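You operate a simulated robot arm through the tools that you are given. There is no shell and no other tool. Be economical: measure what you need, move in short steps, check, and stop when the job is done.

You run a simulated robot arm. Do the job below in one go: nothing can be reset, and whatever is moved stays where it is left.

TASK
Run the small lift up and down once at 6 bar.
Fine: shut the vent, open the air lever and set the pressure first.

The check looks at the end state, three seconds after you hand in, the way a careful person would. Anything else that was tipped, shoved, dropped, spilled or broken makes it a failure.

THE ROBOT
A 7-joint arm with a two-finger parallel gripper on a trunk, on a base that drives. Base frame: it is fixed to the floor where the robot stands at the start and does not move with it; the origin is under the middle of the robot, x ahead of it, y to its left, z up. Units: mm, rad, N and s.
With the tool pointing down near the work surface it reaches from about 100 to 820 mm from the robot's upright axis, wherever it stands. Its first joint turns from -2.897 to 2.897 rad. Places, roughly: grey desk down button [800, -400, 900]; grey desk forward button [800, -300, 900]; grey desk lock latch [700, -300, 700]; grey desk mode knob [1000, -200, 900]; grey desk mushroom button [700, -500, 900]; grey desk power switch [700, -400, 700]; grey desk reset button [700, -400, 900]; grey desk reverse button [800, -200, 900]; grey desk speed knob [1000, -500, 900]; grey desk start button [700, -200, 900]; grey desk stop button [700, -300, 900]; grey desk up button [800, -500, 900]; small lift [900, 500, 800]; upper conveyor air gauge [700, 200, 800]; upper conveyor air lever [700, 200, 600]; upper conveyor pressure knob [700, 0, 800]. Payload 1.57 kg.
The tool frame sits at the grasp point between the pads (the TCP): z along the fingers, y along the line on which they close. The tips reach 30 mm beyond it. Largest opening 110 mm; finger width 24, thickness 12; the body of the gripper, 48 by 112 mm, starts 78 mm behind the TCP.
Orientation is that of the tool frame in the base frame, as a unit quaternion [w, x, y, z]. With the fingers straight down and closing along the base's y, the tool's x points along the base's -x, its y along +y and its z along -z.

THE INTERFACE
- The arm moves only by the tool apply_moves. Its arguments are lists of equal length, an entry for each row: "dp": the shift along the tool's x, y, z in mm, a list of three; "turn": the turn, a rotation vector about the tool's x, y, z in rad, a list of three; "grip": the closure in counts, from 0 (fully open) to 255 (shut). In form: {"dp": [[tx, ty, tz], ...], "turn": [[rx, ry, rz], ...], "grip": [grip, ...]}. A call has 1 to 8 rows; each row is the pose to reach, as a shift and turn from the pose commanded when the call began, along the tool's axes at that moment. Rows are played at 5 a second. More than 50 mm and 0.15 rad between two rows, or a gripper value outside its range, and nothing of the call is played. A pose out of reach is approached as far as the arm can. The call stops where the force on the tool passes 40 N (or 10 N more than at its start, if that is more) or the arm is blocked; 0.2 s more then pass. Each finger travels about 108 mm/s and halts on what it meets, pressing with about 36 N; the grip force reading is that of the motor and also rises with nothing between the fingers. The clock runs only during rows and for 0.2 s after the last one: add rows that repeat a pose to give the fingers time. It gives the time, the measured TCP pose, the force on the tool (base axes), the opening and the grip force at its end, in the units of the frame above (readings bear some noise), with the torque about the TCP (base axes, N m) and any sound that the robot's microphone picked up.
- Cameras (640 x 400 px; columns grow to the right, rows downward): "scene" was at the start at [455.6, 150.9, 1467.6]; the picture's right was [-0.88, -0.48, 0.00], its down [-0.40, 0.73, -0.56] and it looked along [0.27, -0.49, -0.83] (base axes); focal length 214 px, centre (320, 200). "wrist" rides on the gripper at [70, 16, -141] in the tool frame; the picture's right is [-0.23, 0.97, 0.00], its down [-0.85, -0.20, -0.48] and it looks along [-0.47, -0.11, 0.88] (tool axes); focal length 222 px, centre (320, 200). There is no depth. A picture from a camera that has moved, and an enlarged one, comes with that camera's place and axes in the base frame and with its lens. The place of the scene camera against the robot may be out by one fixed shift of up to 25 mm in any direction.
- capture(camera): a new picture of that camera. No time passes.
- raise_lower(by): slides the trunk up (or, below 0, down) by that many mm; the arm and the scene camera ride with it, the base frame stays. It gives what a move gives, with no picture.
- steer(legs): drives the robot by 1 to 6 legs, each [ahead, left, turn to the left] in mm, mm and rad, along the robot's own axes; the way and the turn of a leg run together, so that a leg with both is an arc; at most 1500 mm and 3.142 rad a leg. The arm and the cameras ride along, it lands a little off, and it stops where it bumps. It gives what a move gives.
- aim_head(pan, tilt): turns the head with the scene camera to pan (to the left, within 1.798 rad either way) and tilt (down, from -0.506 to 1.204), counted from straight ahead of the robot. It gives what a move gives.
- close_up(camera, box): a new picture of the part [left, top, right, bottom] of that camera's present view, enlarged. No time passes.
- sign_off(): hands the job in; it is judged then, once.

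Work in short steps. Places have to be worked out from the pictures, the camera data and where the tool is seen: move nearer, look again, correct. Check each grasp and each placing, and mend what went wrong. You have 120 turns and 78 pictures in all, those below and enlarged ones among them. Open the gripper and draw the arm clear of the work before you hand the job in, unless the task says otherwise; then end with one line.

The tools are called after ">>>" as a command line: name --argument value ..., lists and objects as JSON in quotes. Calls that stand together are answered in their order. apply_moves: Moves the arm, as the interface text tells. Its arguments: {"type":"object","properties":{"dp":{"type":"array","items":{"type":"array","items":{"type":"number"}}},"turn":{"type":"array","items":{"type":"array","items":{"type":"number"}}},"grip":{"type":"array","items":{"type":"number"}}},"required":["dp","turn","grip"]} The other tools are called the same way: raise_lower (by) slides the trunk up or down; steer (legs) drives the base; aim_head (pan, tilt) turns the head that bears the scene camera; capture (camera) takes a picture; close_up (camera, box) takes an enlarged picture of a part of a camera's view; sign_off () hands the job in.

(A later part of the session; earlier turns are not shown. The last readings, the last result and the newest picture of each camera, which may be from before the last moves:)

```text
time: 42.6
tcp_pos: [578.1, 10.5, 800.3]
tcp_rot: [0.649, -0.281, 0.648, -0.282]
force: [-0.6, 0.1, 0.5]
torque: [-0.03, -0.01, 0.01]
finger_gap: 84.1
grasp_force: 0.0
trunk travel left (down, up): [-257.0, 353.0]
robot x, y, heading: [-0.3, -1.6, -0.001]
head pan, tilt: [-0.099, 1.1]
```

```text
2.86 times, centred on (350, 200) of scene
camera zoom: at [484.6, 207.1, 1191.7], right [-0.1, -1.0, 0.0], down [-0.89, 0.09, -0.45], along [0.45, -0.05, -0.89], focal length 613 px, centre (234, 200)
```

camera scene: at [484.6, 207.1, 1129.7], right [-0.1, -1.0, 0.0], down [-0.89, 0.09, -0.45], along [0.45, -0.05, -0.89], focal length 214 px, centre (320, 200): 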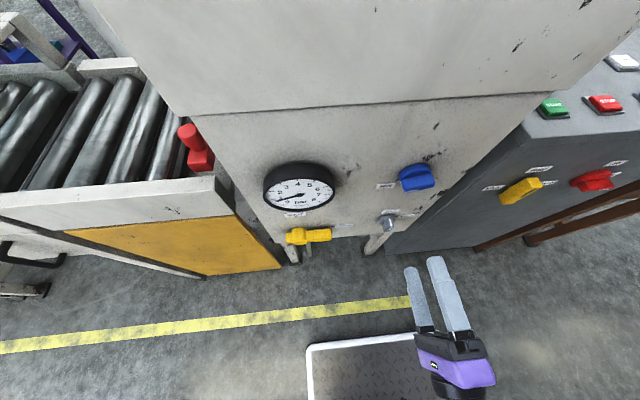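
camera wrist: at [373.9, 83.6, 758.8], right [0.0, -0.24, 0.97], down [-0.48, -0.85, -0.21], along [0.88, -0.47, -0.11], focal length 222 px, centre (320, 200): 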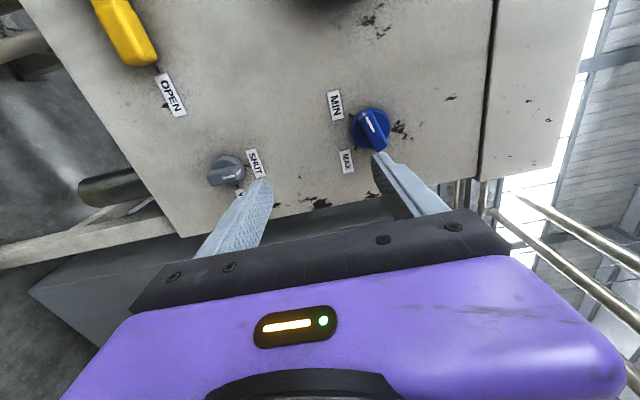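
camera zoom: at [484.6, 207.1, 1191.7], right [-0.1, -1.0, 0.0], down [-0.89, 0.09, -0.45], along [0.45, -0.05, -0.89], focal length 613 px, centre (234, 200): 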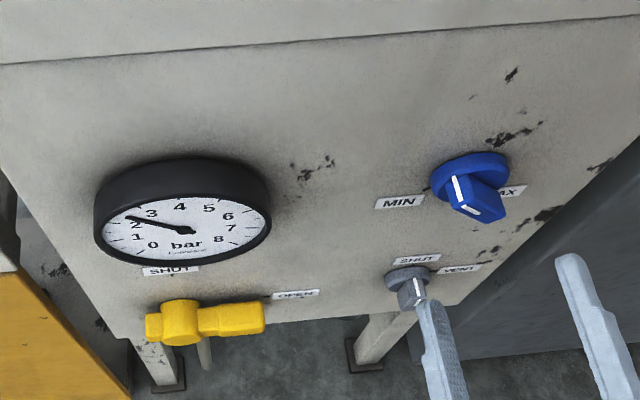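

Rotated to the opposite grip. Correct z by +10 mm and advance onto the bar, then close.

>>> apply_moves --dp '[[-6.7, -7.3, 0], [-6.7, -7.3, 30], [-6.7, -7.3, 56], [-6.7, -7.3, 56], [-6.7, -7.3, 56], [-6.7, -7.3, 56]]' --turn '[[0, 0, 0], [0, 0, 0], [0, 0, 0], [0, 0, 0], [0, 0, 0], [0, 0, 0]]' --grip '[60, 60, 60, 160, 255, 255]'

>>> apply_moves --dp '[[0, 0, 0], [0, 0, 0], [0, 0, 0], [0, 0, 0], [0, 0, 0], [0, 0, 0], [0, 0, 0], [0, 0, 0]]' --turn '[[0, 0, 0.14], [0, 0, 0.28], [0, 0, 0.42], [0, 0, 0.56], [0, 0, 0.7], [0, 0, 0.84], [0, 0, 0.98], [0, 0, 1.12]]' --grip '[255, 255, 255, 255, 255, 255, 255, 255]'

>>> apply_moves --dp '[[0, 0, 0], [0, 0, 0], [0, 0, 0], [0, 0, 0], [0, 0, 0]]' --turn '[[0, 0, 0.14], [0, 0, 0.28], [0, 0, 0.42], [0, 0, 0.56], [0, 0, 0.7]]' --grip '[255, 255, 255, 255, 255]'

>>> close_up --camera "scene" --box '[240, 130, 460, 270]'

```text
time: 44.0
tcp_pos: [633.9, 12.1, 811.8]
tcp_rot: [0.649, -0.283, 0.648, -0.28]
force: [3.9, 6.1, -3.0]
torque: [0.03, 0.29, -0.01]
finger_gap: 17.9
grasp_force: 32.7
out of reach, approached as far as the arm can: row 1, 2
trunk travel left (down, up): [-257.0, 353.0]
robot x, y, heading: [2.0, 1.7, 0.002]
head pan, tilt: [-0.099, 1.1]
```

```text
time: 45.8
tcp_pos: [634.3, 9.2, 811.5]
tcp_rot: [0.701, 0.107, 0.697, 0.106]
force: [25.8, 1.3, 19.7]
torque: [-0.02, -0.56, 0.05]
finger_gap: 17.8
grasp_force: 32.7
trunk travel left (down, up): [-257.0, 353.0]
robot x, y, heading: [-0.7, 1.5, 0.007]
head pan, tilt: [-0.099, 1.1]
```

```text
time: 47.0
tcp_pos: [633.9, 8.8, 810.8]
tcp_rot: [0.622, 0.34, 0.618, 0.339]
force: [20.9, -16.1, 17.2]
torque: [0.04, -0.33, -0.29]
finger_gap: 17.9
grasp_force: 32.7
trunk travel left (down, up): [-257.0, 353.0]
robot x, y, heading: [2.8, -0.1, 0.0]
head pan, tilt: [-0.099, 1.1]
```

```text
2.86 times, centred on (350, 200) of scene
camera zoom: at [484.7, 206.5, 1191.7], right [-0.1, -0.99, 0.0], down [-0.89, 0.09, -0.45], along [0.45, -0.04, -0.89], focal length 613 px, centre (234, 200)
```

zoom: 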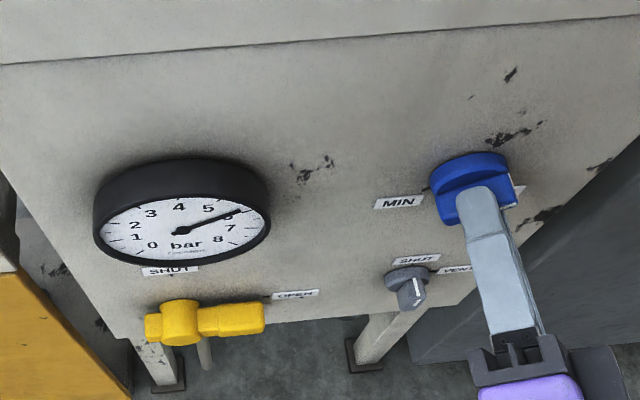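

Close to 6 bar. Zoom in on the dial for a fine reading.

>>> close_up --camera "scene" --box '[270, 190, 338, 225]'

```text
9.41 times, centred on (304, 208) of scene
camera zoom: at [484.7, 206.5, 1191.7], right [-0.1, -0.99, 0.0], down [-0.89, 0.09, -0.45], along [0.45, -0.04, -0.89], focal length 2019 px, centre (471, 129)
```

zoom: 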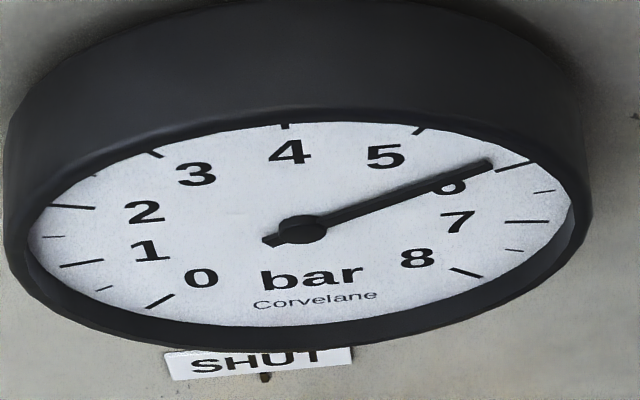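

By dial geometry I read ≈5.7 bar, so turn a further 0.15 rad and re-read.

>>> apply_moves --dp '[[0, 0, 0], [0, 0, 0], [0, 0, 0]]' --turn '[[0, 0, 0.07], [0, 0, 0.15], [0, 0, 0.15]]' --grip '[255, 255, 255]'

>>> close_up --camera "scene" --box '[270, 190, 338, 225]'

```text
time: 47.8
tcp_pos: [633.9, 8.5, 809.7]
tcp_rot: [0.595, 0.386, 0.591, 0.384]
force: [9.7, -23.1, 12.8]
torque: [0.0, -0.11, -0.17]
finger_gap: 17.6
grasp_force: 32.7
trunk travel left (down, up): [-257.0, 353.0]
robot x, y, heading: [3.5, 0.3, 0.001]
head pan, tilt: [-0.099, 1.1]
```

```text
9.41 times, centred on (304, 208) of scene
camera zoom: at [484.5, 206.4, 1191.8], right [-0.1, -0.99, 0.0], down [-0.89, 0.09, -0.45], along [0.45, -0.04, -0.89], focal length 2019 px, centre (471, 129)
```

zoom: 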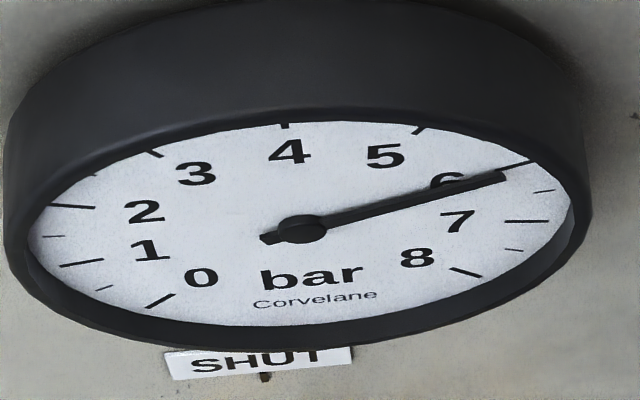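

Now ≈6.0 bar. Release, back off, and re-read.

>>> apply_moves --dp '[[0, 0, 0], [0, 0, 0], [0, 0, -30], [0, 0, -60]]' --turn '[[0, 0, 0], [0, 0, 0], [0, 0, 0], [0, 0, 0]]' --grip '[120, 60, 60, 60]'

>>> close_up --camera "scene" --box '[270, 190, 338, 225]'

>>> capture --camera "scene"

```text
time: 48.8
tcp_pos: [574.2, 11.5, 801.4]
tcp_rot: [0.595, 0.383, 0.593, 0.385]
force: [-0.1, 0.2, 1.0]
torque: [0.01, 0.0, -0.02]
finger_gap: 84.3
grasp_force: 0.1
out of reach, approached as far as the arm can: row 3, 4
trunk travel left (down, up): [-257.0, 353.0]
robot x, y, heading: [-1.8, 0.7, 0.003]
head pan, tilt: [-0.099, 1.1]
```

```text
9.41 times, centred on (304, 208) of scene
camera zoom: at [484.8, 207.3, 1191.5], right [-0.1, -1.0, 0.0], down [-0.89, 0.09, -0.45], along [0.45, -0.05, -0.89], focal length 2019 px, centre (471, 129)
```

zoom: 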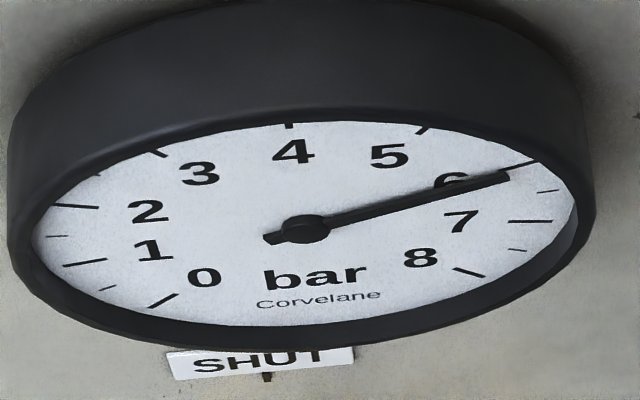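

```text
39 pictures are left
camera scene: at [484.8, 207.3, 1191.5], right [-0.1, -1.0, 0.0], down [-0.89, 0.09, -0.45], along [0.45, -0.05, -0.89], focal length 214 px, centre (320, 200)
```

scene: 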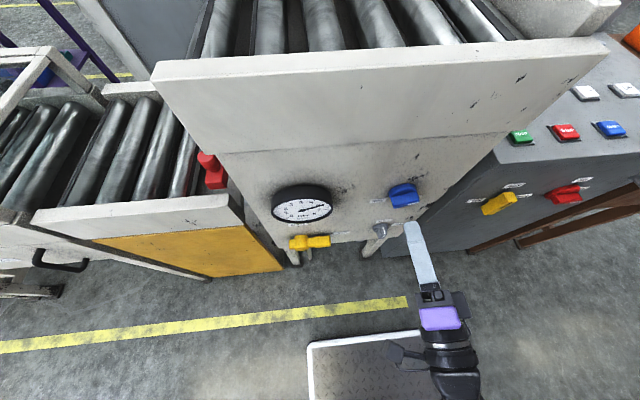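

6 bar holds, vent SHUT, lever OPEN. Now the desk: drive back 150 mm to clear, raise the trunk, then shift the base to the right so the desk buttons come in reach.

>>> steer --legs '[[-150, 0, 0]]'

>>> raise_lower --by 290

>>> aim_head --pan -0.7 --tilt 0.9

>>> capture --camera "scene"

```text
time: 50.1
tcp_pos: [424.0, 11.6, 800.9]
tcp_rot: [0.594, 0.384, 0.592, 0.385]
force: [-0.3, 1.0, -0.3]
torque: [-0.01, 0.0, 0.01]
finger_gap: 84.1
grasp_force: 0.1
trunk travel left (down, up): [-257.0, 353.0]
robot x, y, heading: [-152.8, -2.0, -0.002]
head pan, tilt: [-0.099, 1.1]
```

```text
time: 53.1
tcp_pos: [423.7, 12.3, 1091.7]
tcp_rot: [0.594, 0.385, 0.593, 0.385]
force: [-0.3, -0.2, 0.8]
torque: [-0.03, 0.01, 0.0]
finger_gap: 84.1
grasp_force: 0.1
trunk travel left (down, up): [-547.0, 63.0]
robot x, y, heading: [-150.8, 0.9, -0.003]
head pan, tilt: [-0.099, 1.1]
```

```text
time: 54.1
tcp_pos: [423.3, 12.8, 1091.2]
tcp_rot: [0.594, 0.384, 0.592, 0.386]
force: [0.3, -0.4, 0.7]
torque: [-0.02, 0.0, 0.0]
finger_gap: 84.2
grasp_force: 0.1
trunk travel left (down, up): [-547.0, 63.0]
robot x, y, heading: [-149.5, -0.4, 0.003]
head pan, tilt: [-0.7, 0.901]
```

```text
38 pictures are left
camera scene: at [328.0, 164.9, 1495.5], right [-0.64, -0.77, 0.0], down [-0.6, 0.5, -0.62], along [0.48, -0.4, -0.78], focal length 214 px, centre (320, 200)
```

scene: 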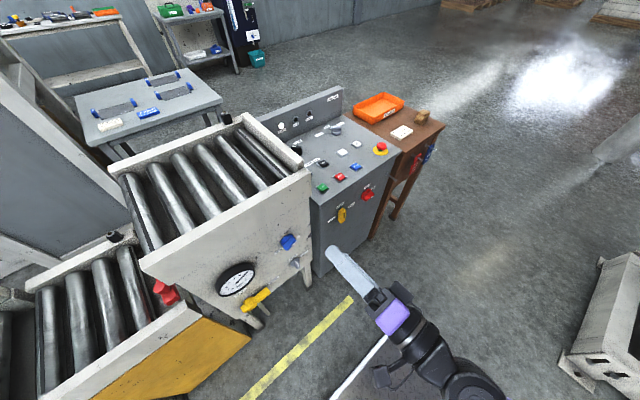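

Right side is free for some distance (block near y≈−1300). Drive 370 mm to the right.

>>> steer --legs '[[0, -370, 0]]'

>>> aim_head --pan -0.2 --tilt 0.85

>>> capture --camera "scene"

```text
time: 56.4
tcp_pos: [423.6, -355.8, 1091.1]
tcp_rot: [0.593, 0.383, 0.594, 0.387]
force: [-0.2, 0.6, -0.2]
torque: [-0.02, 0.03, 0.0]
finger_gap: 84.1
grasp_force: 0.0
trunk travel left (down, up): [-547.0, 63.0]
robot x, y, heading: [-150.6, -370.9, 0.006]
head pan, tilt: [-0.7, 0.901]
```

```text
time: 57.4
tcp_pos: [425.6, -356.3, 1091.9]
tcp_rot: [0.593, 0.383, 0.594, 0.387]
force: [-0.1, 0.9, 0.2]
torque: [-0.03, 0.02, -0.01]
finger_gap: 84.1
grasp_force: 0.1
trunk travel left (down, up): [-547.0, 63.0]
robot x, y, heading: [-150.3, -368.9, 0.007]
head pan, tilt: [-0.201, 0.85]
```

```text
37 pictures are left
camera scene: at [346.9, -169.3, 1499.4], right [-0.19, -0.98, 0.0], down [-0.74, 0.15, -0.66], along [0.65, -0.13, -0.75], focal length 214 px, centre (320, 200)
```

scene: 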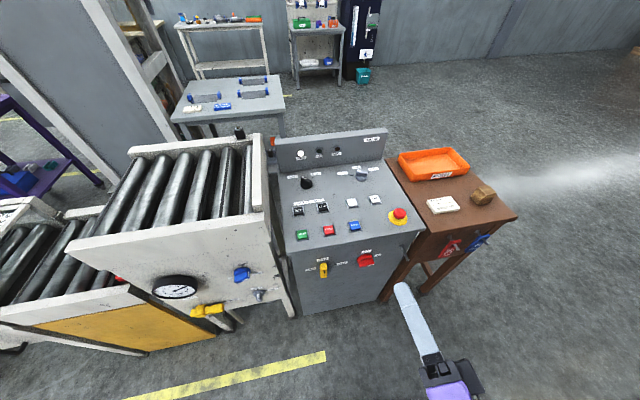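

>>> close_up --camera "scene" --box '[270, 130, 430, 230]'

>>> close_up --camera "scene" --box '[280, 225, 400, 300]'

>>> close_up --camera "scene" --box '[0, 190, 160, 290]'

```text
4.00 times, centred on (350, 180) of scene
camera zoom: at [346.9, -169.3, 1499.4], right [-0.19, -0.98, 0.0], down [-0.74, 0.15, -0.66], along [0.65, -0.13, -0.75], focal length 858 px, centre (200, 280)
```

zoom: 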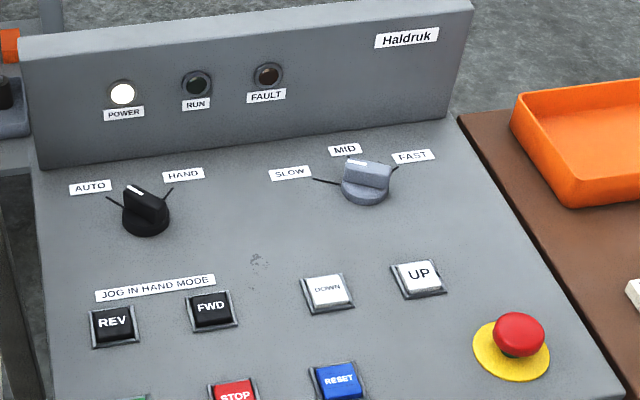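

```text
5.33 times, centred on (340, 262) of scene
camera zoom: at [346.9, -169.3, 1499.4], right [-0.19, -0.98, 0.0], down [-0.74, 0.15, -0.66], along [0.65, -0.13, -0.75], focal length 1144 px, centre (213, -133)
```

zoom: 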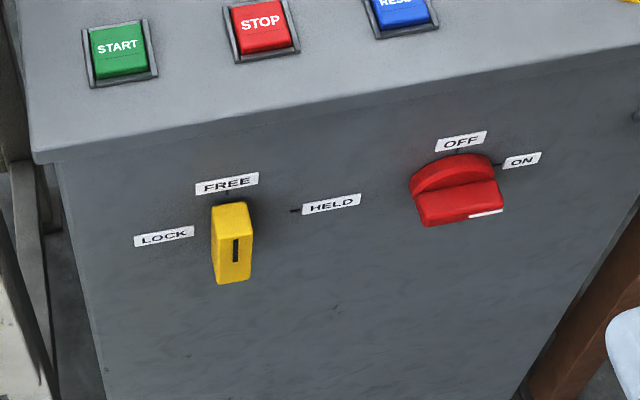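

```text
4.00 times, centred on (80, 240) of scene
camera zoom: at [346.9, -169.3, 1499.4], right [-0.19, -0.98, 0.0], down [-0.74, 0.15, -0.66], along [0.65, -0.13, -0.75], focal length 858 px, centre (1280, 40)
```

zoom: 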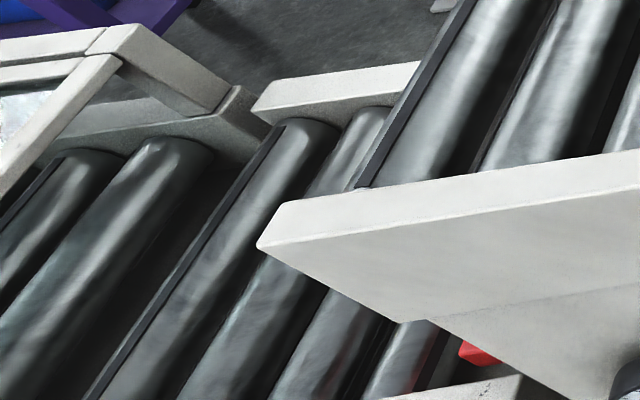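

Pointer of the mode knob seems on AUTO, lamp POWER lit, latch FREE, mains ON. First unroll the tool and pitch it down, then drive nearer the desk.

>>> apply_moves --dp '[[0, 0, 0], [0, 0, 0], [0, 0, 0], [0, 0, 0], [0, 0, 0], [0, 0, 0], [0, 0, 0], [0, 0, 0]]' --turn '[[0, 0, -0.145], [0, 0, -0.29], [0, 0, -0.435], [0, 0, -0.58], [0, 0, -0.725], [0, 0, -0.87], [0, 0, -1.015], [0, 0, -1.15]]' --grip '[60, 60, 60, 60, 60, 60, 60, 60]'

>>> apply_moves --dp '[[-5, 0, 0], [-10, 0, 0], [-15, 0, 0], [-20, 0, 0], [-25, 0, 0], [-30, 0, 0], [-35, 0, 0], [-40, 0, 0]]' --turn '[[0, 0.14, 0], [0, 0.28, 0], [0, 0.42, 0], [0, 0.56, 0], [0, 0.7, 0], [0, 0.84, 0], [0, 0.98, 0], [0, 1.12, 0]]' --grip '[100, 150, 200, 255, 255, 255, 255, 255]'

>>> apply_moves --dp '[[0, 0, 0], [0, 0, 0], [0, 0, 0], [0, 0, 0]]' --turn '[[0, 0.12, 0], [0, 0.24, 0], [0, 0.36, 0], [0, 0.451, 0]]' --grip '[255, 255, 255, 255]'

```text
time: 59.1
tcp_pos: [423.5, -353.7, 1092.7]
tcp_rot: [0.709, -0.003, 0.705, 0.002]
force: [-0.2, 1.3, 0.4]
torque: [0.03, 0.03, -0.02]
finger_gap: 84.4
grasp_force: 0.0
trunk travel left (down, up): [-547.0, 63.0]
robot x, y, heading: [-152.0, -371.4, 0.006]
head pan, tilt: [-0.201, 0.85]
```

```text
time: 61.0
tcp_pos: [544.6, -340.3, 1047.9]
tcp_rot: [0.274, -0.002, 0.962, 0.002]
force: [-0.3, 0.0, 0.2]
torque: [0.0, 0.04, 0.01]
finger_gap: 0.0
grasp_force: 21.7
out of reach, approached as far as the arm can: row 1, 2, 3, 4, 5, 6, 7, 8
trunk travel left (down, up): [-547.0, 63.0]
robot x, y, heading: [-150.4, -370.9, 0.007]
head pan, tilt: [-0.201, 0.85]
```

```text
time: 62.0
tcp_pos: [548.7, -345.7, 989.4]
tcp_rot: [0.194, -0.003, 0.981, 0.002]
force: [-0.9, 0.8, -0.7]
torque: [-0.01, -0.01, -0.01]
finger_gap: 0.2
grasp_force: 21.4
out of reach, approached as far as the arm can: row 1, 2, 3, 4
trunk travel left (down, up): [-547.0, 63.0]
robot x, y, heading: [-148.9, -369.8, 0.006]
head pan, tilt: [-0.201, 0.85]
```

The arm ran against a limit and drooped. I'll pull TCP inward and up while finishing the pitch in smaller steps.

>>> apply_moves --dp '[[14, 0, -27], [28, 0, -54], [42, 0, -82], [42, 0, -82], [42, 0, -82]]' --turn '[[0, 0, 0], [0, 0, 0], [0, 0.1, 0], [0, 0.2, 0], [0, 0.39, 0]]' --grip '[255, 255, 255, 255, 255]'

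>>> capture --camera "scene"

```text
refused: row 5 steps farther than a row can; nothing moved
```

```text
33 pictures are left
camera scene: at [347.0, -169.2, 1499.4], right [-0.19, -0.98, 0.0], down [-0.74, 0.15, -0.66], along [0.65, -0.13, -0.75], focal length 214 px, centre (320, 200)
```

scene: 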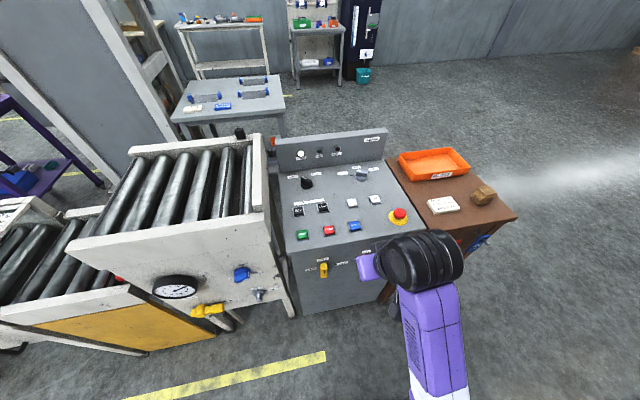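

Resend with legal row steps.

>>> apply_moves --dp '[[14, 0, -27], [28, 0, -54], [42, 0, -82], [42, 0, -82], [42, 0, -82], [42, 0, -82]]' --turn '[[0, 0, 0], [0, 0, 0], [0, 0.1, 0], [0, 0.2, 0], [0, 0.3, 0], [0, 0.39, 0]]' --grip '[255, 255, 255, 255, 255, 255]'

```text
time: 63.4
tcp_pos: [451.0, -389.9, 926.4]
tcp_rot: [0.085, -0.017, 0.994, -0.074]
force: [0.2, -0.6, -0.3]
torque: [0.04, 0.02, 0.01]
finger_gap: 0.1
grasp_force: 21.2
out of reach, approached as far as the arm can: row 1, 2, 3, 4, 5, 6
trunk travel left (down, up): [-547.0, 63.0]
robot x, y, heading: [-153.3, -371.2, 0.006]
head pan, tilt: [-0.201, 0.85]
```

The IK seems stuck in an awkward branch. I'll move toward the side pose in which it began (rel. y −320), with the small orientation fix.

>>> apply_moves --dp '[[0, -40, 0], [0, -80, 0], [0, -120, 0], [10, -160, 0], [20, -200, 0], [30, -240, 0], [40, -270, 0], [50, -300, 0]]' --turn '[[-0.04, 0.04, 0.01], [-0.08, 0.08, 0.02], [-0.12, 0.12, 0.03], [-0.148, 0.17, 0.034], [-0.148, 0.17, 0.034], [-0.148, 0.17, 0.034], [-0.148, 0.17, 0.034], [-0.148, 0.17, 0.034]]' --grip '[255, 255, 255, 255, 255, 255, 255, 255]'

```text
time: 65.2
tcp_pos: [411.2, -656.4, 954.0]
tcp_rot: [0.0, -0.001, 1.0, -0.002]
force: [0.2, 0.3, -0.3]
torque: [0.02, 0.0, 0.0]
finger_gap: 0.0
grasp_force: 21.1
out of reach, approached as far as the arm can: row 7, 8
trunk travel left (down, up): [-547.0, 63.0]
robot x, y, heading: [-153.8, -373.2, 0.006]
head pan, tilt: [-0.201, 0.85]
```

Orientation is straight down now. Try raising 150 mm.

>>> apply_moves --dp '[[0, 0, -40], [0, 0, -80], [0, 0, -120], [0, 0, -150]]' --turn '[[0, 0, 0], [0, 0, 0], [0, 0, 0], [0, 0, 0]]' --grip '[255, 255, 255, 255]'

>>> capture --camera "scene"

```text
time: 66.2
tcp_pos: [421.3, -611.5, 1089.9]
tcp_rot: [0.001, -0.002, 1.0, 0.0]
force: [-0.9, -0.2, 0.3]
torque: [0.02, -0.02, 0.0]
finger_gap: 0.0
grasp_force: 21.8
out of reach, approached as far as the arm can: row 1, 2, 3, 4
trunk travel left (down, up): [-547.0, 63.0]
robot x, y, heading: [-151.1, -370.3, 0.004]
head pan, tilt: [-0.201, 0.85]
```

```text
32 pictures are left
camera scene: at [347.0, -169.4, 1499.3], right [-0.19, -0.98, 0.0], down [-0.74, 0.15, -0.66], along [0.65, -0.13, -0.75], focal length 214 px, centre (320, 200)
```

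scene: 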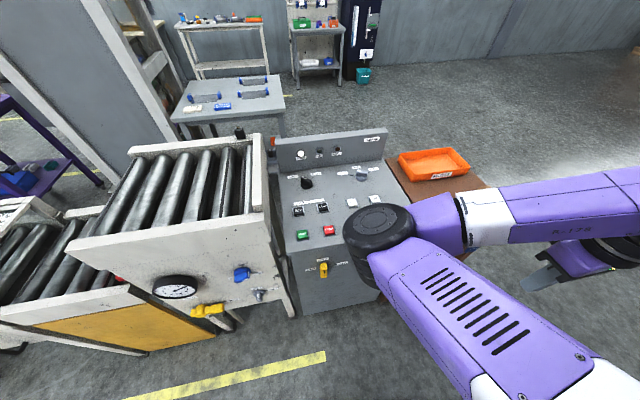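

The elbow has swung forward-left. Extending the hand forward (still short of the desk) should straighten it: target (600, −450, 1060).

>>> apply_moves --dp '[[-30, 27, 5], [-60, 54, 10], [-90, 81, 15], [-120, 108, 20], [-150, 135, 25], [-180, 160, 30]]' --turn '[[0, 0, 0], [0, 0, 0], [0, 0, 0], [0, 0, 0], [0, 0, 0], [0, 0, 0]]' --grip '[255, 255, 255, 255, 255, 255]'

>>> capture --camera "scene"

```text
time: 67.5
tcp_pos: [603.3, -450.9, 1061.4]
tcp_rot: [0.001, -0.001, 1.0, -0.001]
force: [0.6, -0.5, 0.0]
torque: [0.01, 0.01, -0.03]
finger_gap: 0.3
grasp_force: 21.4
trunk travel left (down, up): [-547.0, 63.0]
robot x, y, heading: [-151.3, -371.6, 0.006]
head pan, tilt: [-0.201, 0.85]
```

```text
31 pictures are left
camera scene: at [346.9, -169.5, 1499.4], right [-0.19, -0.98, 0.0], down [-0.74, 0.15, -0.66], along [0.65, -0.13, -0.75], focal length 214 px, centre (320, 200)
```

scene: 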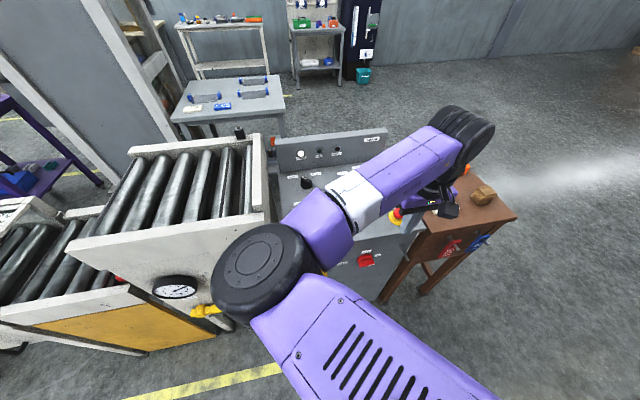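

Reached cleanly; elbow is high. Drive 120 right and 250 ahead so UP/DOWN are within easy reach (tips at ~1030, well above the desk top ~900).

>>> steer --legs '[[0, -120, 0], [250, 0, 0]]'

>>> capture --camera "wrist"

>>> capture --camera "scene"

```text
time: 70.2
tcp_pos: [854.0, -567.9, 1061.4]
tcp_rot: [0.001, 0.0, 1.0, -0.001]
force: [0.0, -0.1, -0.1]
torque: [0.0, -0.03, -0.01]
finger_gap: 0.0
grasp_force: 21.2
trunk travel left (down, up): [-547.0, 63.0]
robot x, y, heading: [99.3, -486.4, 0.001]
head pan, tilt: [-0.201, 0.85]
```

```text
30 pictures are left
camera wrist: at [784.5, -552.7, 1203.6], right [0.23, 0.97, 0.0], down [0.85, -0.2, 0.48], along [0.47, -0.11, -0.88], focal length 222 px, centre (320, 200)
```

wrist: 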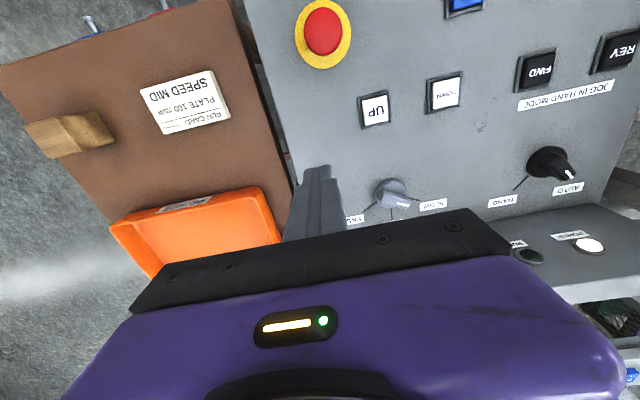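

```text
29 pictures are left
camera scene: at [597.9, -287.0, 1499.4], right [-0.2, -0.98, 0.0], down [-0.74, 0.15, -0.66], along [0.65, -0.13, -0.75], focal length 214 px, centre (320, 200)
```

scene: 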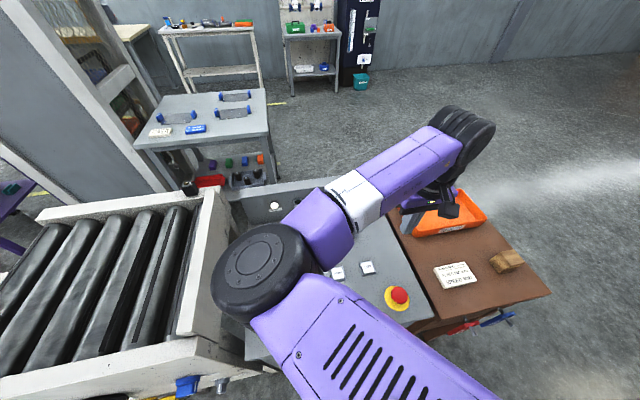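

Mode is on AUTO. UP button is near (838, −487, ~880). Move above it with closed fingers at z 1000 and look again.

>>> apply_moves --dp '[[8, 40, 20], [16, 80, 40], [16, 81, 60]]' --turn '[[0, 0, 0], [0, 0, 0], [0, 0, 0]]' --grip '[255, 255, 255]'

>>> capture --camera "wrist"

```text
time: 71.0
tcp_pos: [836.5, -487.3, 1000.4]
tcp_rot: [0.001, 0.001, 1.0, -0.001]
force: [0.2, 0.1, -0.3]
torque: [0.01, 0.01, -0.01]
finger_gap: 0.0
grasp_force: 21.4
trunk travel left (down, up): [-547.0, 63.0]
robot x, y, heading: [100.0, -485.6, 0.005]
head pan, tilt: [-0.201, 0.85]
```

```text
28 pictures are left
camera wrist: at [767.6, -471.1, 1142.7], right [0.23, 0.97, 0.0], down [0.85, -0.2, 0.48], along [0.47, -0.11, -0.88], focal length 222 px, centre (320, 200)
```

wrist: 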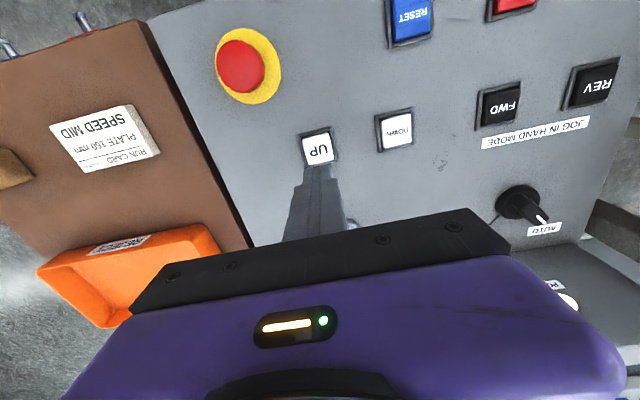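

Parallax puts UP's top at about (836, −490, 892). Turn the head to watch the lift, then press down slowly.

>>> aim_head --pan 0.85 --tilt 0.7

>>> capture --camera "scene"

>>> apply_moves --dp '[[0, -3, 40], [0, -3, 68], [0, -3, 74], [0, -3, 78], [0, -3, 81], [0, -3, 84], [0, -3, 84]]' --turn '[[0, 0, 0], [0, 0, 0], [0, 0, 0], [0, 0, 0], [0, 0, 0], [0, 0, 0], [0, 0, 0]]' --grip '[255, 255, 255, 255, 255, 255, 255]'

>>> capture --camera "scene"

```text
time: 72.3
tcp_pos: [836.9, -488.4, 1001.7]
tcp_rot: [0.001, 0.001, 1.0, -0.001]
force: [1.7, -0.7, 0.5]
torque: [-0.04, 0.0, 0.0]
finger_gap: 0.0
grasp_force: 21.3
trunk travel left (down, up): [-547.0, 63.0]
robot x, y, heading: [102.2, -486.0, 0.001]
head pan, tilt: [0.85, 0.7]
```

```text
27 pictures are left
camera scene: at [577.3, -207.7, 1511.6], right [0.75, -0.66, 0.0], down [-0.42, -0.49, -0.76], along [0.5, 0.58, -0.64], focal length 214 px, centre (320, 200)
```

scene: 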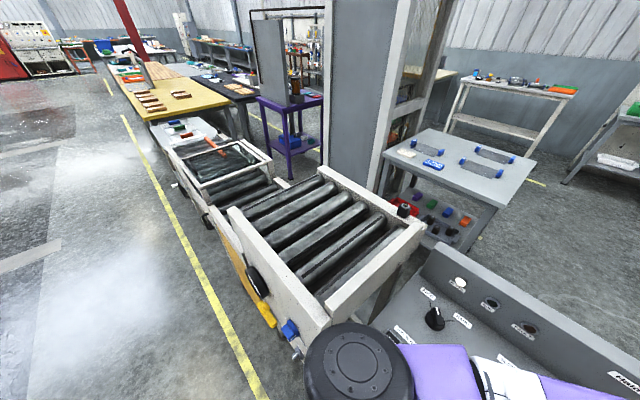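

```text
time: 73.9
tcp_pos: [838.6, -490.3, 917.4]
tcp_rot: [0.001, 0.0, 1.0, -0.001]
force: [0.0, -0.5, 2.1]
torque: [-0.05, -0.01, 0.0]
finger_gap: 0.0
grasp_force: 22.0
trunk travel left (down, up): [-547.0, 63.0]
robot x, y, heading: [97.3, -487.8, 0.0]
head pan, tilt: [0.85, 0.7]
heard: click
```

```text
26 pictures are left
camera scene: at [577.2, -207.7, 1511.7], right [0.75, -0.66, 0.0], down [-0.42, -0.49, -0.76], along [0.5, 0.58, -0.64], focal length 214 px, centre (320, 200)
```

scene: 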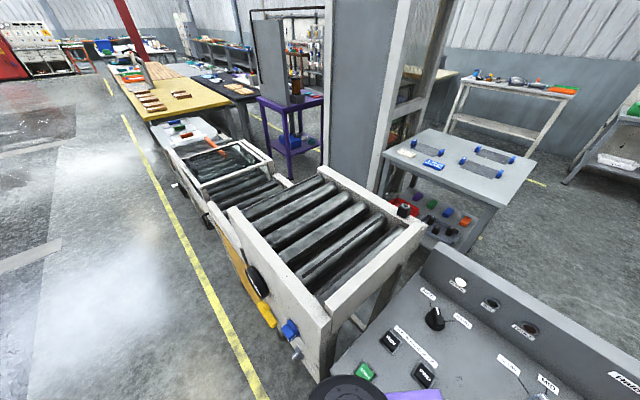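

A click: the button is pressed. Hold for a second or so and zoom on the lift.

>>> apply_moves --dp '[[0, 0, 0], [0, 0, 0], [0, 0, 0], [0, 0, 0], [0, 0, 0], [0, 0, 0], [0, 0, 0], [0, 0, 0]]' --turn '[[0, 0, 0], [0, 0, 0], [0, 0, 0], [0, 0, 0], [0, 0, 0], [0, 0, 0], [0, 0, 0], [0, 0, 0]]' --grip '[255, 255, 255, 255, 255, 255, 255, 255]'

>>> close_up --camera "scene" --box '[140, 110, 380, 260]'

```text
time: 75.7
tcp_pos: [836.9, -491.6, 917.5]
tcp_rot: [0.0, 0.0, 1.0, -0.001]
force: [0.0, 0.7, 1.3]
torque: [0.0, 0.01, -0.02]
finger_gap: 0.0
grasp_force: 21.0
trunk travel left (down, up): [-547.0, 63.0]
robot x, y, heading: [102.5, -484.9, 0.002]
head pan, tilt: [0.85, 0.7]
```

```text
2.67 times, centred on (260, 185) of scene
camera zoom: at [577.2, -207.7, 1511.6], right [0.75, -0.66, 0.0], down [-0.42, -0.49, -0.76], along [0.5, 0.58, -0.64], focal length 572 px, centre (480, 240)
```

zoom: 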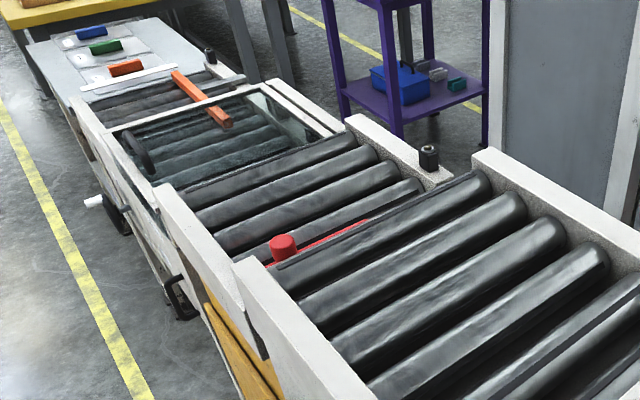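

The lift has risen. Release the button, wait, and check whether it's at the top and stays.

>>> apply_moves --dp '[[0, 0, 0], [0, 0, 0], [0, 0, 0], [0, 0, 0], [0, 0, -20], [0, 0, -40], [0, 0, -40], [0, 0, -40]]' --turn '[[0, 0, 0], [0, 0, 0], [0, 0, 0], [0, 0, 0], [0, 0, 0], [0, 0, 0], [0, 0, 0], [0, 0, 0]]' --grip '[255, 255, 255, 255, 255, 255, 255, 255]'

>>> close_up --camera "scene" --box '[140, 110, 380, 260]'

>>> capture --camera "wrist"

```text
time: 77.5
tcp_pos: [837.4, -490.8, 956.2]
tcp_rot: [0.002, 0.0, 1.0, 0.0]
force: [0.8, 0.1, 0.3]
torque: [0.0, 0.02, 0.01]
finger_gap: 0.1
grasp_force: 21.5
trunk travel left (down, up): [-547.0, 63.0]
robot x, y, heading: [101.0, -484.1, 0.004]
head pan, tilt: [0.85, 0.7]
```

```text
2.67 times, centred on (260, 185) of scene
camera zoom: at [577.2, -207.7, 1511.6], right [0.75, -0.66, 0.0], down [-0.42, -0.49, -0.76], along [0.5, 0.58, -0.64], focal length 572 px, centre (480, 240)
```

zoom: 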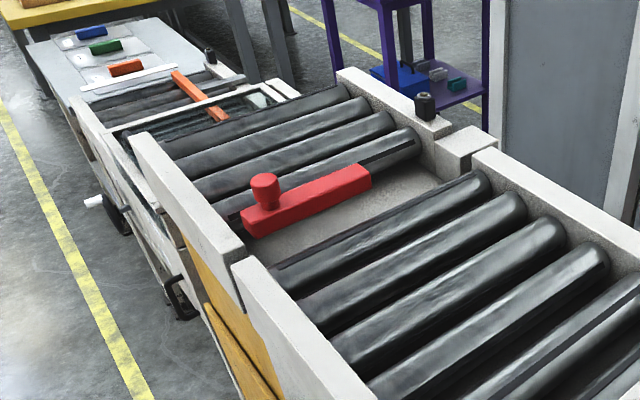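

```text
23 pictures are left
camera wrist: at [768.1, -474.7, 1098.9], right [0.23, 0.97, 0.0], down [0.85, -0.2, 0.48], along [0.47, -0.11, -0.88], focal length 222 px, centre (320, 200)
```

wrist: 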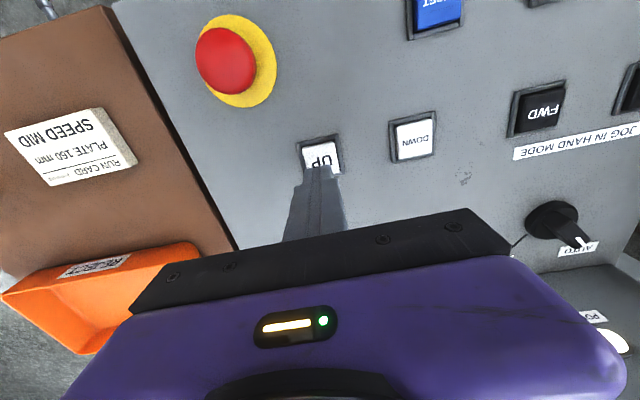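

Still rising between views. Wait 1.6 s more and compare.

>>> apply_moves --dp '[[0, 0, -5], [0, 0, -10], [0, 0, -15], [0, 0, -20], [0, 0, -20], [0, 0, -20], [0, 0, -20], [0, 0, -20]]' --turn '[[0, 0, 0], [0, 0, 0], [0, 0, 0], [0, 0, 0], [0, 0, 0], [0, 0, 0], [0, 0, 0], [0, 0, 0]]' --grip '[255, 255, 255, 255, 255, 255, 255, 255]'

>>> close_up --camera "scene" --box '[140, 110, 380, 260]'

```text
time: 79.3
tcp_pos: [838.1, -492.2, 976.8]
tcp_rot: [0.001, 0.0, 1.0, -0.001]
force: [0.8, -0.2, -0.4]
torque: [0.0, 0.04, 0.01]
finger_gap: 0.3
grasp_force: 21.2
trunk travel left (down, up): [-547.0, 63.0]
robot x, y, heading: [97.7, -487.7, 0.002]
head pan, tilt: [0.85, 0.7]
```

```text
2.67 times, centred on (260, 185) of scene
camera zoom: at [577.2, -207.7, 1511.6], right [0.75, -0.66, 0.0], down [-0.42, -0.49, -0.76], along [0.5, 0.58, -0.64], focal length 572 px, centre (480, 240)
```

zoom: 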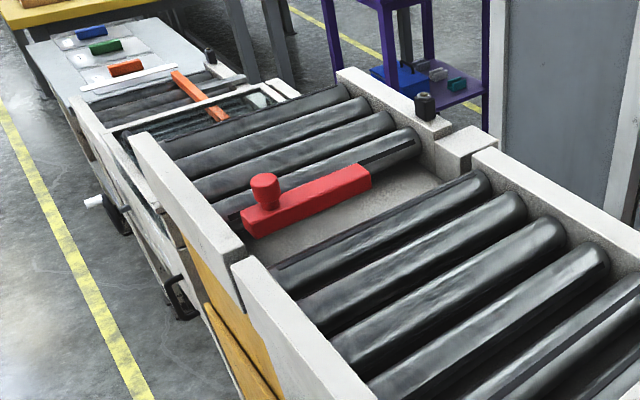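

Steady and apparently level with the upper conveyor. To be sure it's at the end of travel, I'll hold UP once more briefly and compare.

>>> apply_moves --dp '[[0, 0, 40], [0, 0, 52], [0, 0, 56], [0, 0, 60], [0, 0, 60], [0, 0, 60], [0, 0, 60], [0, 0, 60]]' --turn '[[0, 0, 0], [0, 0, 0], [0, 0, 0], [0, 0, 0], [0, 0, 0], [0, 0, 0], [0, 0, 0], [0, 0, 0]]' --grip '[255, 255, 255, 255, 255, 255, 255, 255]'

>>> close_up --camera "scene" --box '[140, 110, 380, 260]'

```text
time: 81.1
tcp_pos: [838.6, -490.9, 917.4]
tcp_rot: [0.001, 0.0, 1.0, -0.001]
force: [-0.5, 0.3, 2.1]
torque: [0.02, 0.04, -0.01]
finger_gap: 0.0
grasp_force: 21.7
trunk travel left (down, up): [-547.0, 63.0]
robot x, y, heading: [99.0, -485.3, 0.002]
head pan, tilt: [0.85, 0.7]
heard: click
```

```text
2.67 times, centred on (260, 185) of scene
camera zoom: at [577.2, -207.7, 1511.7], right [0.75, -0.66, 0.0], down [-0.42, -0.49, -0.76], along [0.5, 0.58, -0.64], focal length 572 px, centre (480, 240)
```

zoom: 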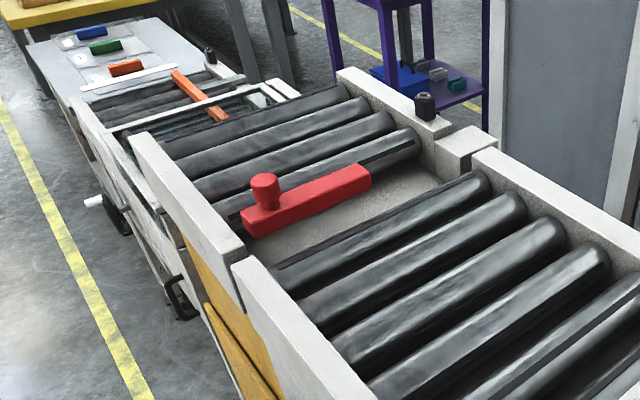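

Unchanged, so it is at the top. Now lift off, move to DOWN at (838, −404) and press and hold.

>>> apply_moves --dp '[[0, 0, -25], [0, 0, -50], [0, 45, -50], [0, 87, -50], [0, 87, -20], [0, 87, -10]]' --turn '[[0, 0, 0], [0, 0, 0], [0, 0, 0], [0, 0, 0], [0, 0, 0], [0, 0, 0]]' --grip '[255, 255, 255, 255, 255, 255]'

>>> apply_moves --dp '[[0, 0, 3], [0, 0, 6], [0, 0, 10], [0, 0, 10], [0, 0, 10], [0, 0, 10], [0, 0, 10], [0, 0, 10]]' --turn '[[0, 0, 0], [0, 0, 0], [0, 0, 0], [0, 0, 0], [0, 0, 0], [0, 0, 0], [0, 0, 0], [0, 0, 0]]' --grip '[255, 255, 255, 255, 255, 255, 255, 255]'

>>> apply_moves --dp '[[0, 0, 0], [0, 0, 0], [0, 0, 0], [0, 0, 0], [0, 0, 0], [0, 0, 0], [0, 0, 0], [0, 0, 0]]' --turn '[[0, 0, 0], [0, 0, 0], [0, 0, 0], [0, 0, 0], [0, 0, 0], [0, 0, 0], [0, 0, 0], [0, 0, 0]]' --grip '[255, 255, 255, 255, 255, 255, 255, 255]'

>>> close_up --camera "scene" --box '[140, 110, 380, 260]'

```text
time: 82.5
tcp_pos: [837.3, -402.4, 925.5]
tcp_rot: [0.001, -0.001, 1.0, -0.001]
force: [0.3, -1.0, -0.8]
torque: [0.0, -0.01, 0.01]
finger_gap: 0.0
grasp_force: 21.4
trunk travel left (down, up): [-547.0, 63.0]
robot x, y, heading: [99.1, -483.1, 0.0]
head pan, tilt: [0.85, 0.7]
```

```text
time: 84.3
tcp_pos: [837.3, -404.1, 917.0]
tcp_rot: [0.0, 0.001, 1.0, 0.0]
force: [-1.0, 0.1, 1.9]
torque: [0.01, 0.04, 0.02]
finger_gap: 0.1
grasp_force: 21.6
trunk travel left (down, up): [-547.0, 63.0]
robot x, y, heading: [99.1, -488.5, 0.004]
head pan, tilt: [0.85, 0.7]
heard: click
```

```text
time: 86.1
tcp_pos: [837.5, -403.2, 916.9]
tcp_rot: [0.001, 0.001, 1.0, -0.001]
force: [-0.3, 0.7, 1.6]
torque: [-0.01, 0.03, -0.01]
finger_gap: 0.0
grasp_force: 21.0
trunk travel left (down, up): [-547.0, 63.0]
robot x, y, heading: [102.5, -484.1, 0.006]
head pan, tilt: [0.85, 0.7]
```

```text
2.67 times, centred on (260, 185) of scene
camera zoom: at [577.1, -207.7, 1511.7], right [0.75, -0.66, 0.0], down [-0.42, -0.49, -0.76], along [0.5, 0.58, -0.64], focal length 572 px, centre (480, 240)
```

zoom: 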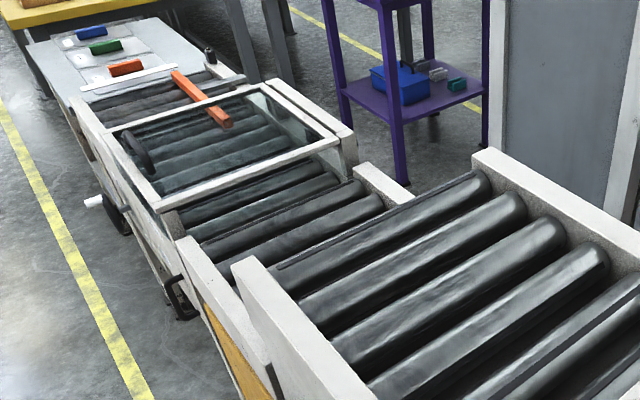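

Going down well. Hold another 1.6 s, then release and verify.

>>> apply_moves --dp '[[0, 0, 0], [0, 0, 0], [0, 0, 0], [0, 0, 0], [0, 0, 0], [0, 0, 0], [0, 0, 0], [0, 0, 0]]' --turn '[[0, 0, 0], [0, 0, 0], [0, 0, 0], [0, 0, 0], [0, 0, 0], [0, 0, 0], [0, 0, 0], [0, 0, 0]]' --grip '[255, 255, 255, 255, 255, 255, 255, 255]'

>>> apply_moves --dp '[[0, 0, 0], [0, 0, 0], [0, 0, 0], [0, 0, 0], [0, 0, -40], [0, 0, -80], [0, 0, -120], [0, 0, -120]]' --turn '[[0, 0, 0], [0, 0, 0], [0, 0, 0], [0, 0, 0], [0, 0, 0], [0, 0, 0], [0, 0, 0], [0, 0, 0]]' --grip '[255, 255, 255, 255, 255, 255, 255, 255]'

>>> close_up --camera "scene" --box '[140, 110, 380, 260]'

```text
time: 87.9
tcp_pos: [837.5, -403.4, 916.5]
tcp_rot: [0.001, 0.0, 1.0, 0.0]
force: [-0.3, -0.1, 2.9]
torque: [0.01, 0.01, -0.03]
finger_gap: 0.1
grasp_force: 20.9
trunk travel left (down, up): [-547.0, 63.0]
robot x, y, heading: [101.8, -486.3, 0.005]
head pan, tilt: [0.85, 0.7]
```

```text
time: 89.7
tcp_pos: [836.3, -402.9, 1038.4]
tcp_rot: [0.002, -0.001, 1.0, -0.001]
force: [0.9, -0.1, 0.1]
torque: [-0.02, -0.02, -0.01]
finger_gap: 0.2
grasp_force: 21.7
trunk travel left (down, up): [-547.0, 63.0]
robot x, y, heading: [97.5, -486.0, 0.005]
head pan, tilt: [0.85, 0.7]
```

```text
2.67 times, centred on (260, 185) of scene
camera zoom: at [577.2, -207.7, 1511.6], right [0.75, -0.66, 0.0], down [-0.42, -0.49, -0.76], along [0.5, 0.58, -0.64], focal length 572 px, centre (480, 240)
```

zoom: 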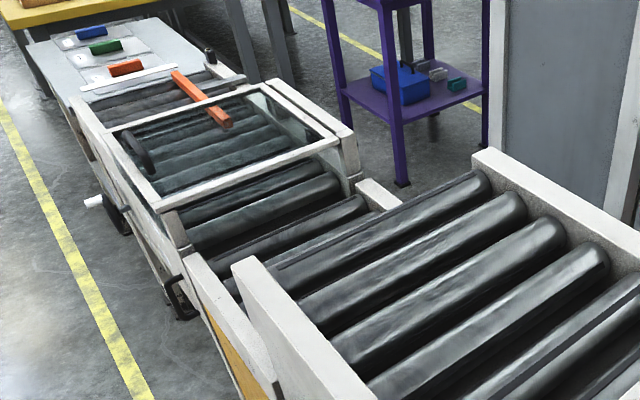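

It dropped a bit more. Press DOWN again for a while to make sure it is at the bottom.

>>> apply_moves --dp '[[0, 0, 45], [0, 0, 90], [0, 0, 112], [0, 0, 117], [0, 0, 121], [0, 0, 121], [0, 0, 121], [0, 0, 121]]' --turn '[[0, 0, 0], [0, 0, 0], [0, 0, 0], [0, 0, 0], [0, 0, 0], [0, 0, 0], [0, 0, 0], [0, 0, 0]]' --grip '[255, 255, 255, 255, 255, 255, 255, 255]'

>>> apply_moves --dp '[[0, 0, 0], [0, 0, 0], [0, 0, 0], [0, 0, 0], [0, 0, 0], [0, 0, 0], [0, 0, 0], [0, 0, 0]]' --turn '[[0, 0, 0], [0, 0, 0], [0, 0, 0], [0, 0, 0], [0, 0, 0], [0, 0, 0], [0, 0, 0], [0, 0, 0]]' --grip '[255, 255, 255, 255, 255, 255, 255, 255]'

>>> close_up --camera "scene" --box '[140, 110, 380, 260]'

>>> capture --camera "scene"

```text
time: 91.5
tcp_pos: [838.6, -402.9, 916.9]
tcp_rot: [0.0, -0.001, 1.0, -0.001]
force: [2.5, 0.6, 2.7]
torque: [0.02, -0.03, 0.0]
finger_gap: 0.1
grasp_force: 21.3
trunk travel left (down, up): [-547.0, 63.0]
robot x, y, heading: [100.9, -488.8, -0.0]
head pan, tilt: [0.85, 0.7]
heard: click
```

```text
time: 93.3
tcp_pos: [839.1, -404.6, 914.9]
tcp_rot: [0.001, 0.0, 1.0, -0.001]
force: [-0.4, 0.8, 3.2]
torque: [0.04, 0.0, 0.02]
finger_gap: 0.0
grasp_force: 21.3
trunk travel left (down, up): [-547.0, 63.0]
robot x, y, heading: [99.5, -485.7, 0.003]
head pan, tilt: [0.85, 0.7]
```

```text
2.67 times, centred on (260, 185) of scene
camera zoom: at [577.1, -207.7, 1511.7], right [0.75, -0.66, 0.0], down [-0.42, -0.49, -0.76], along [0.5, 0.58, -0.64], focal length 572 px, centre (480, 240)
```

zoom: 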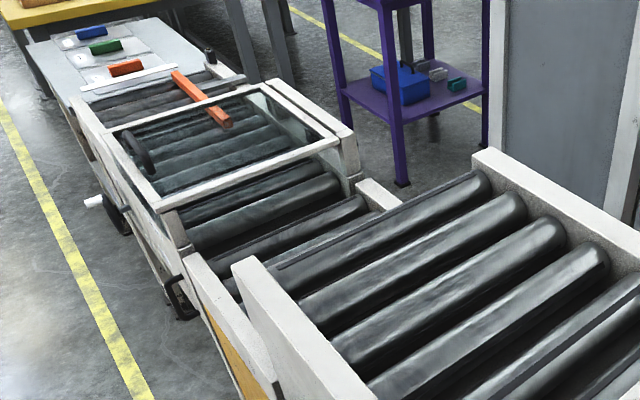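

```text
17 pictures are left
camera scene: at [577.1, -207.7, 1511.7], right [0.75, -0.66, 0.0], down [-0.42, -0.49, -0.76], along [0.5, 0.58, -0.64], focal length 214 px, centre (320, 200)
```

scene: 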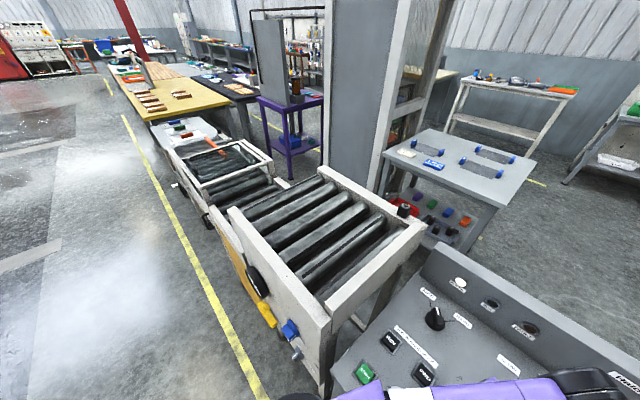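

Identical: the lift is at the bottom, as at the start. Now raise the hand, open the gripper, back the robot off, and re-read the gauge.

>>> apply_moves --dp '[[0, 0, -45], [0, 0, -90], [0, 0, -135], [0, 0, -145], [0, 0, -145]]' --turn '[[0, 0, 0], [0, 0, 0], [0, 0, 0], [0, 0, 0], [0, 0, 0]]' --grip '[255, 255, 255, 128, 0]'

>>> steer --legs '[[-320, 0, 0]]'

>>> aim_head --pan 0.5 --tilt 0.9

>>> capture --camera "scene"

```text
time: 94.5
tcp_pos: [835.7, -403.5, 1062.5]
tcp_rot: [0.001, 0.0, 1.0, -0.001]
force: [-0.9, -0.1, 0.7]
torque: [0.0, 0.02, -0.01]
finger_gap: 110.1
grasp_force: 0.0
trunk travel left (down, up): [-547.0, 63.0]
robot x, y, heading: [101.0, -487.0, 0.005]
head pan, tilt: [0.85, 0.7]
```

```text
time: 96.6
tcp_pos: [515.9, -402.2, 1061.5]
tcp_rot: [0.002, -0.003, 1.0, -0.001]
force: [0.1, -0.2, 0.4]
torque: [0.0, 0.0, -0.02]
finger_gap: 109.8
grasp_force: 0.0
trunk travel left (down, up): [-547.0, 63.0]
robot x, y, heading: [-216.7, -489.9, 0.005]
head pan, tilt: [0.85, 0.7]
```

```text
time: 97.5
tcp_pos: [516.6, -402.8, 1061.8]
tcp_rot: [0.001, -0.003, 1.0, -0.001]
force: [-0.3, 0.5, -0.1]
torque: [-0.03, 0.02, 0.01]
finger_gap: 110.0
grasp_force: 0.0
trunk travel left (down, up): [-547.0, 63.0]
robot x, y, heading: [-219.9, -487.5, 0.003]
head pan, tilt: [0.499, 0.901]
```

```text
16 pictures are left
camera scene: at [266.7, -235.1, 1495.5], right [0.49, -0.87, 0.0], down [-0.68, -0.38, -0.62], along [0.54, 0.3, -0.78], focal length 214 px, centre (320, 200)
```

scene: 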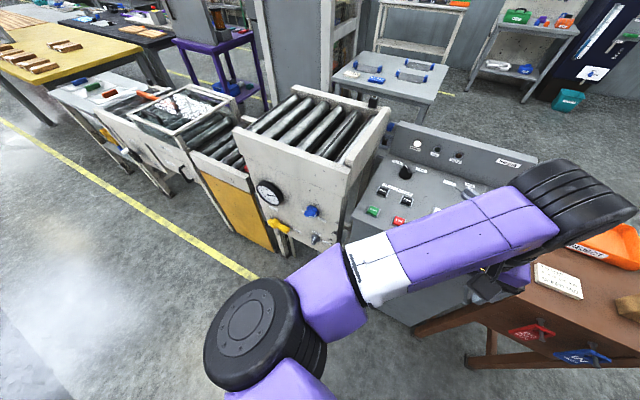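

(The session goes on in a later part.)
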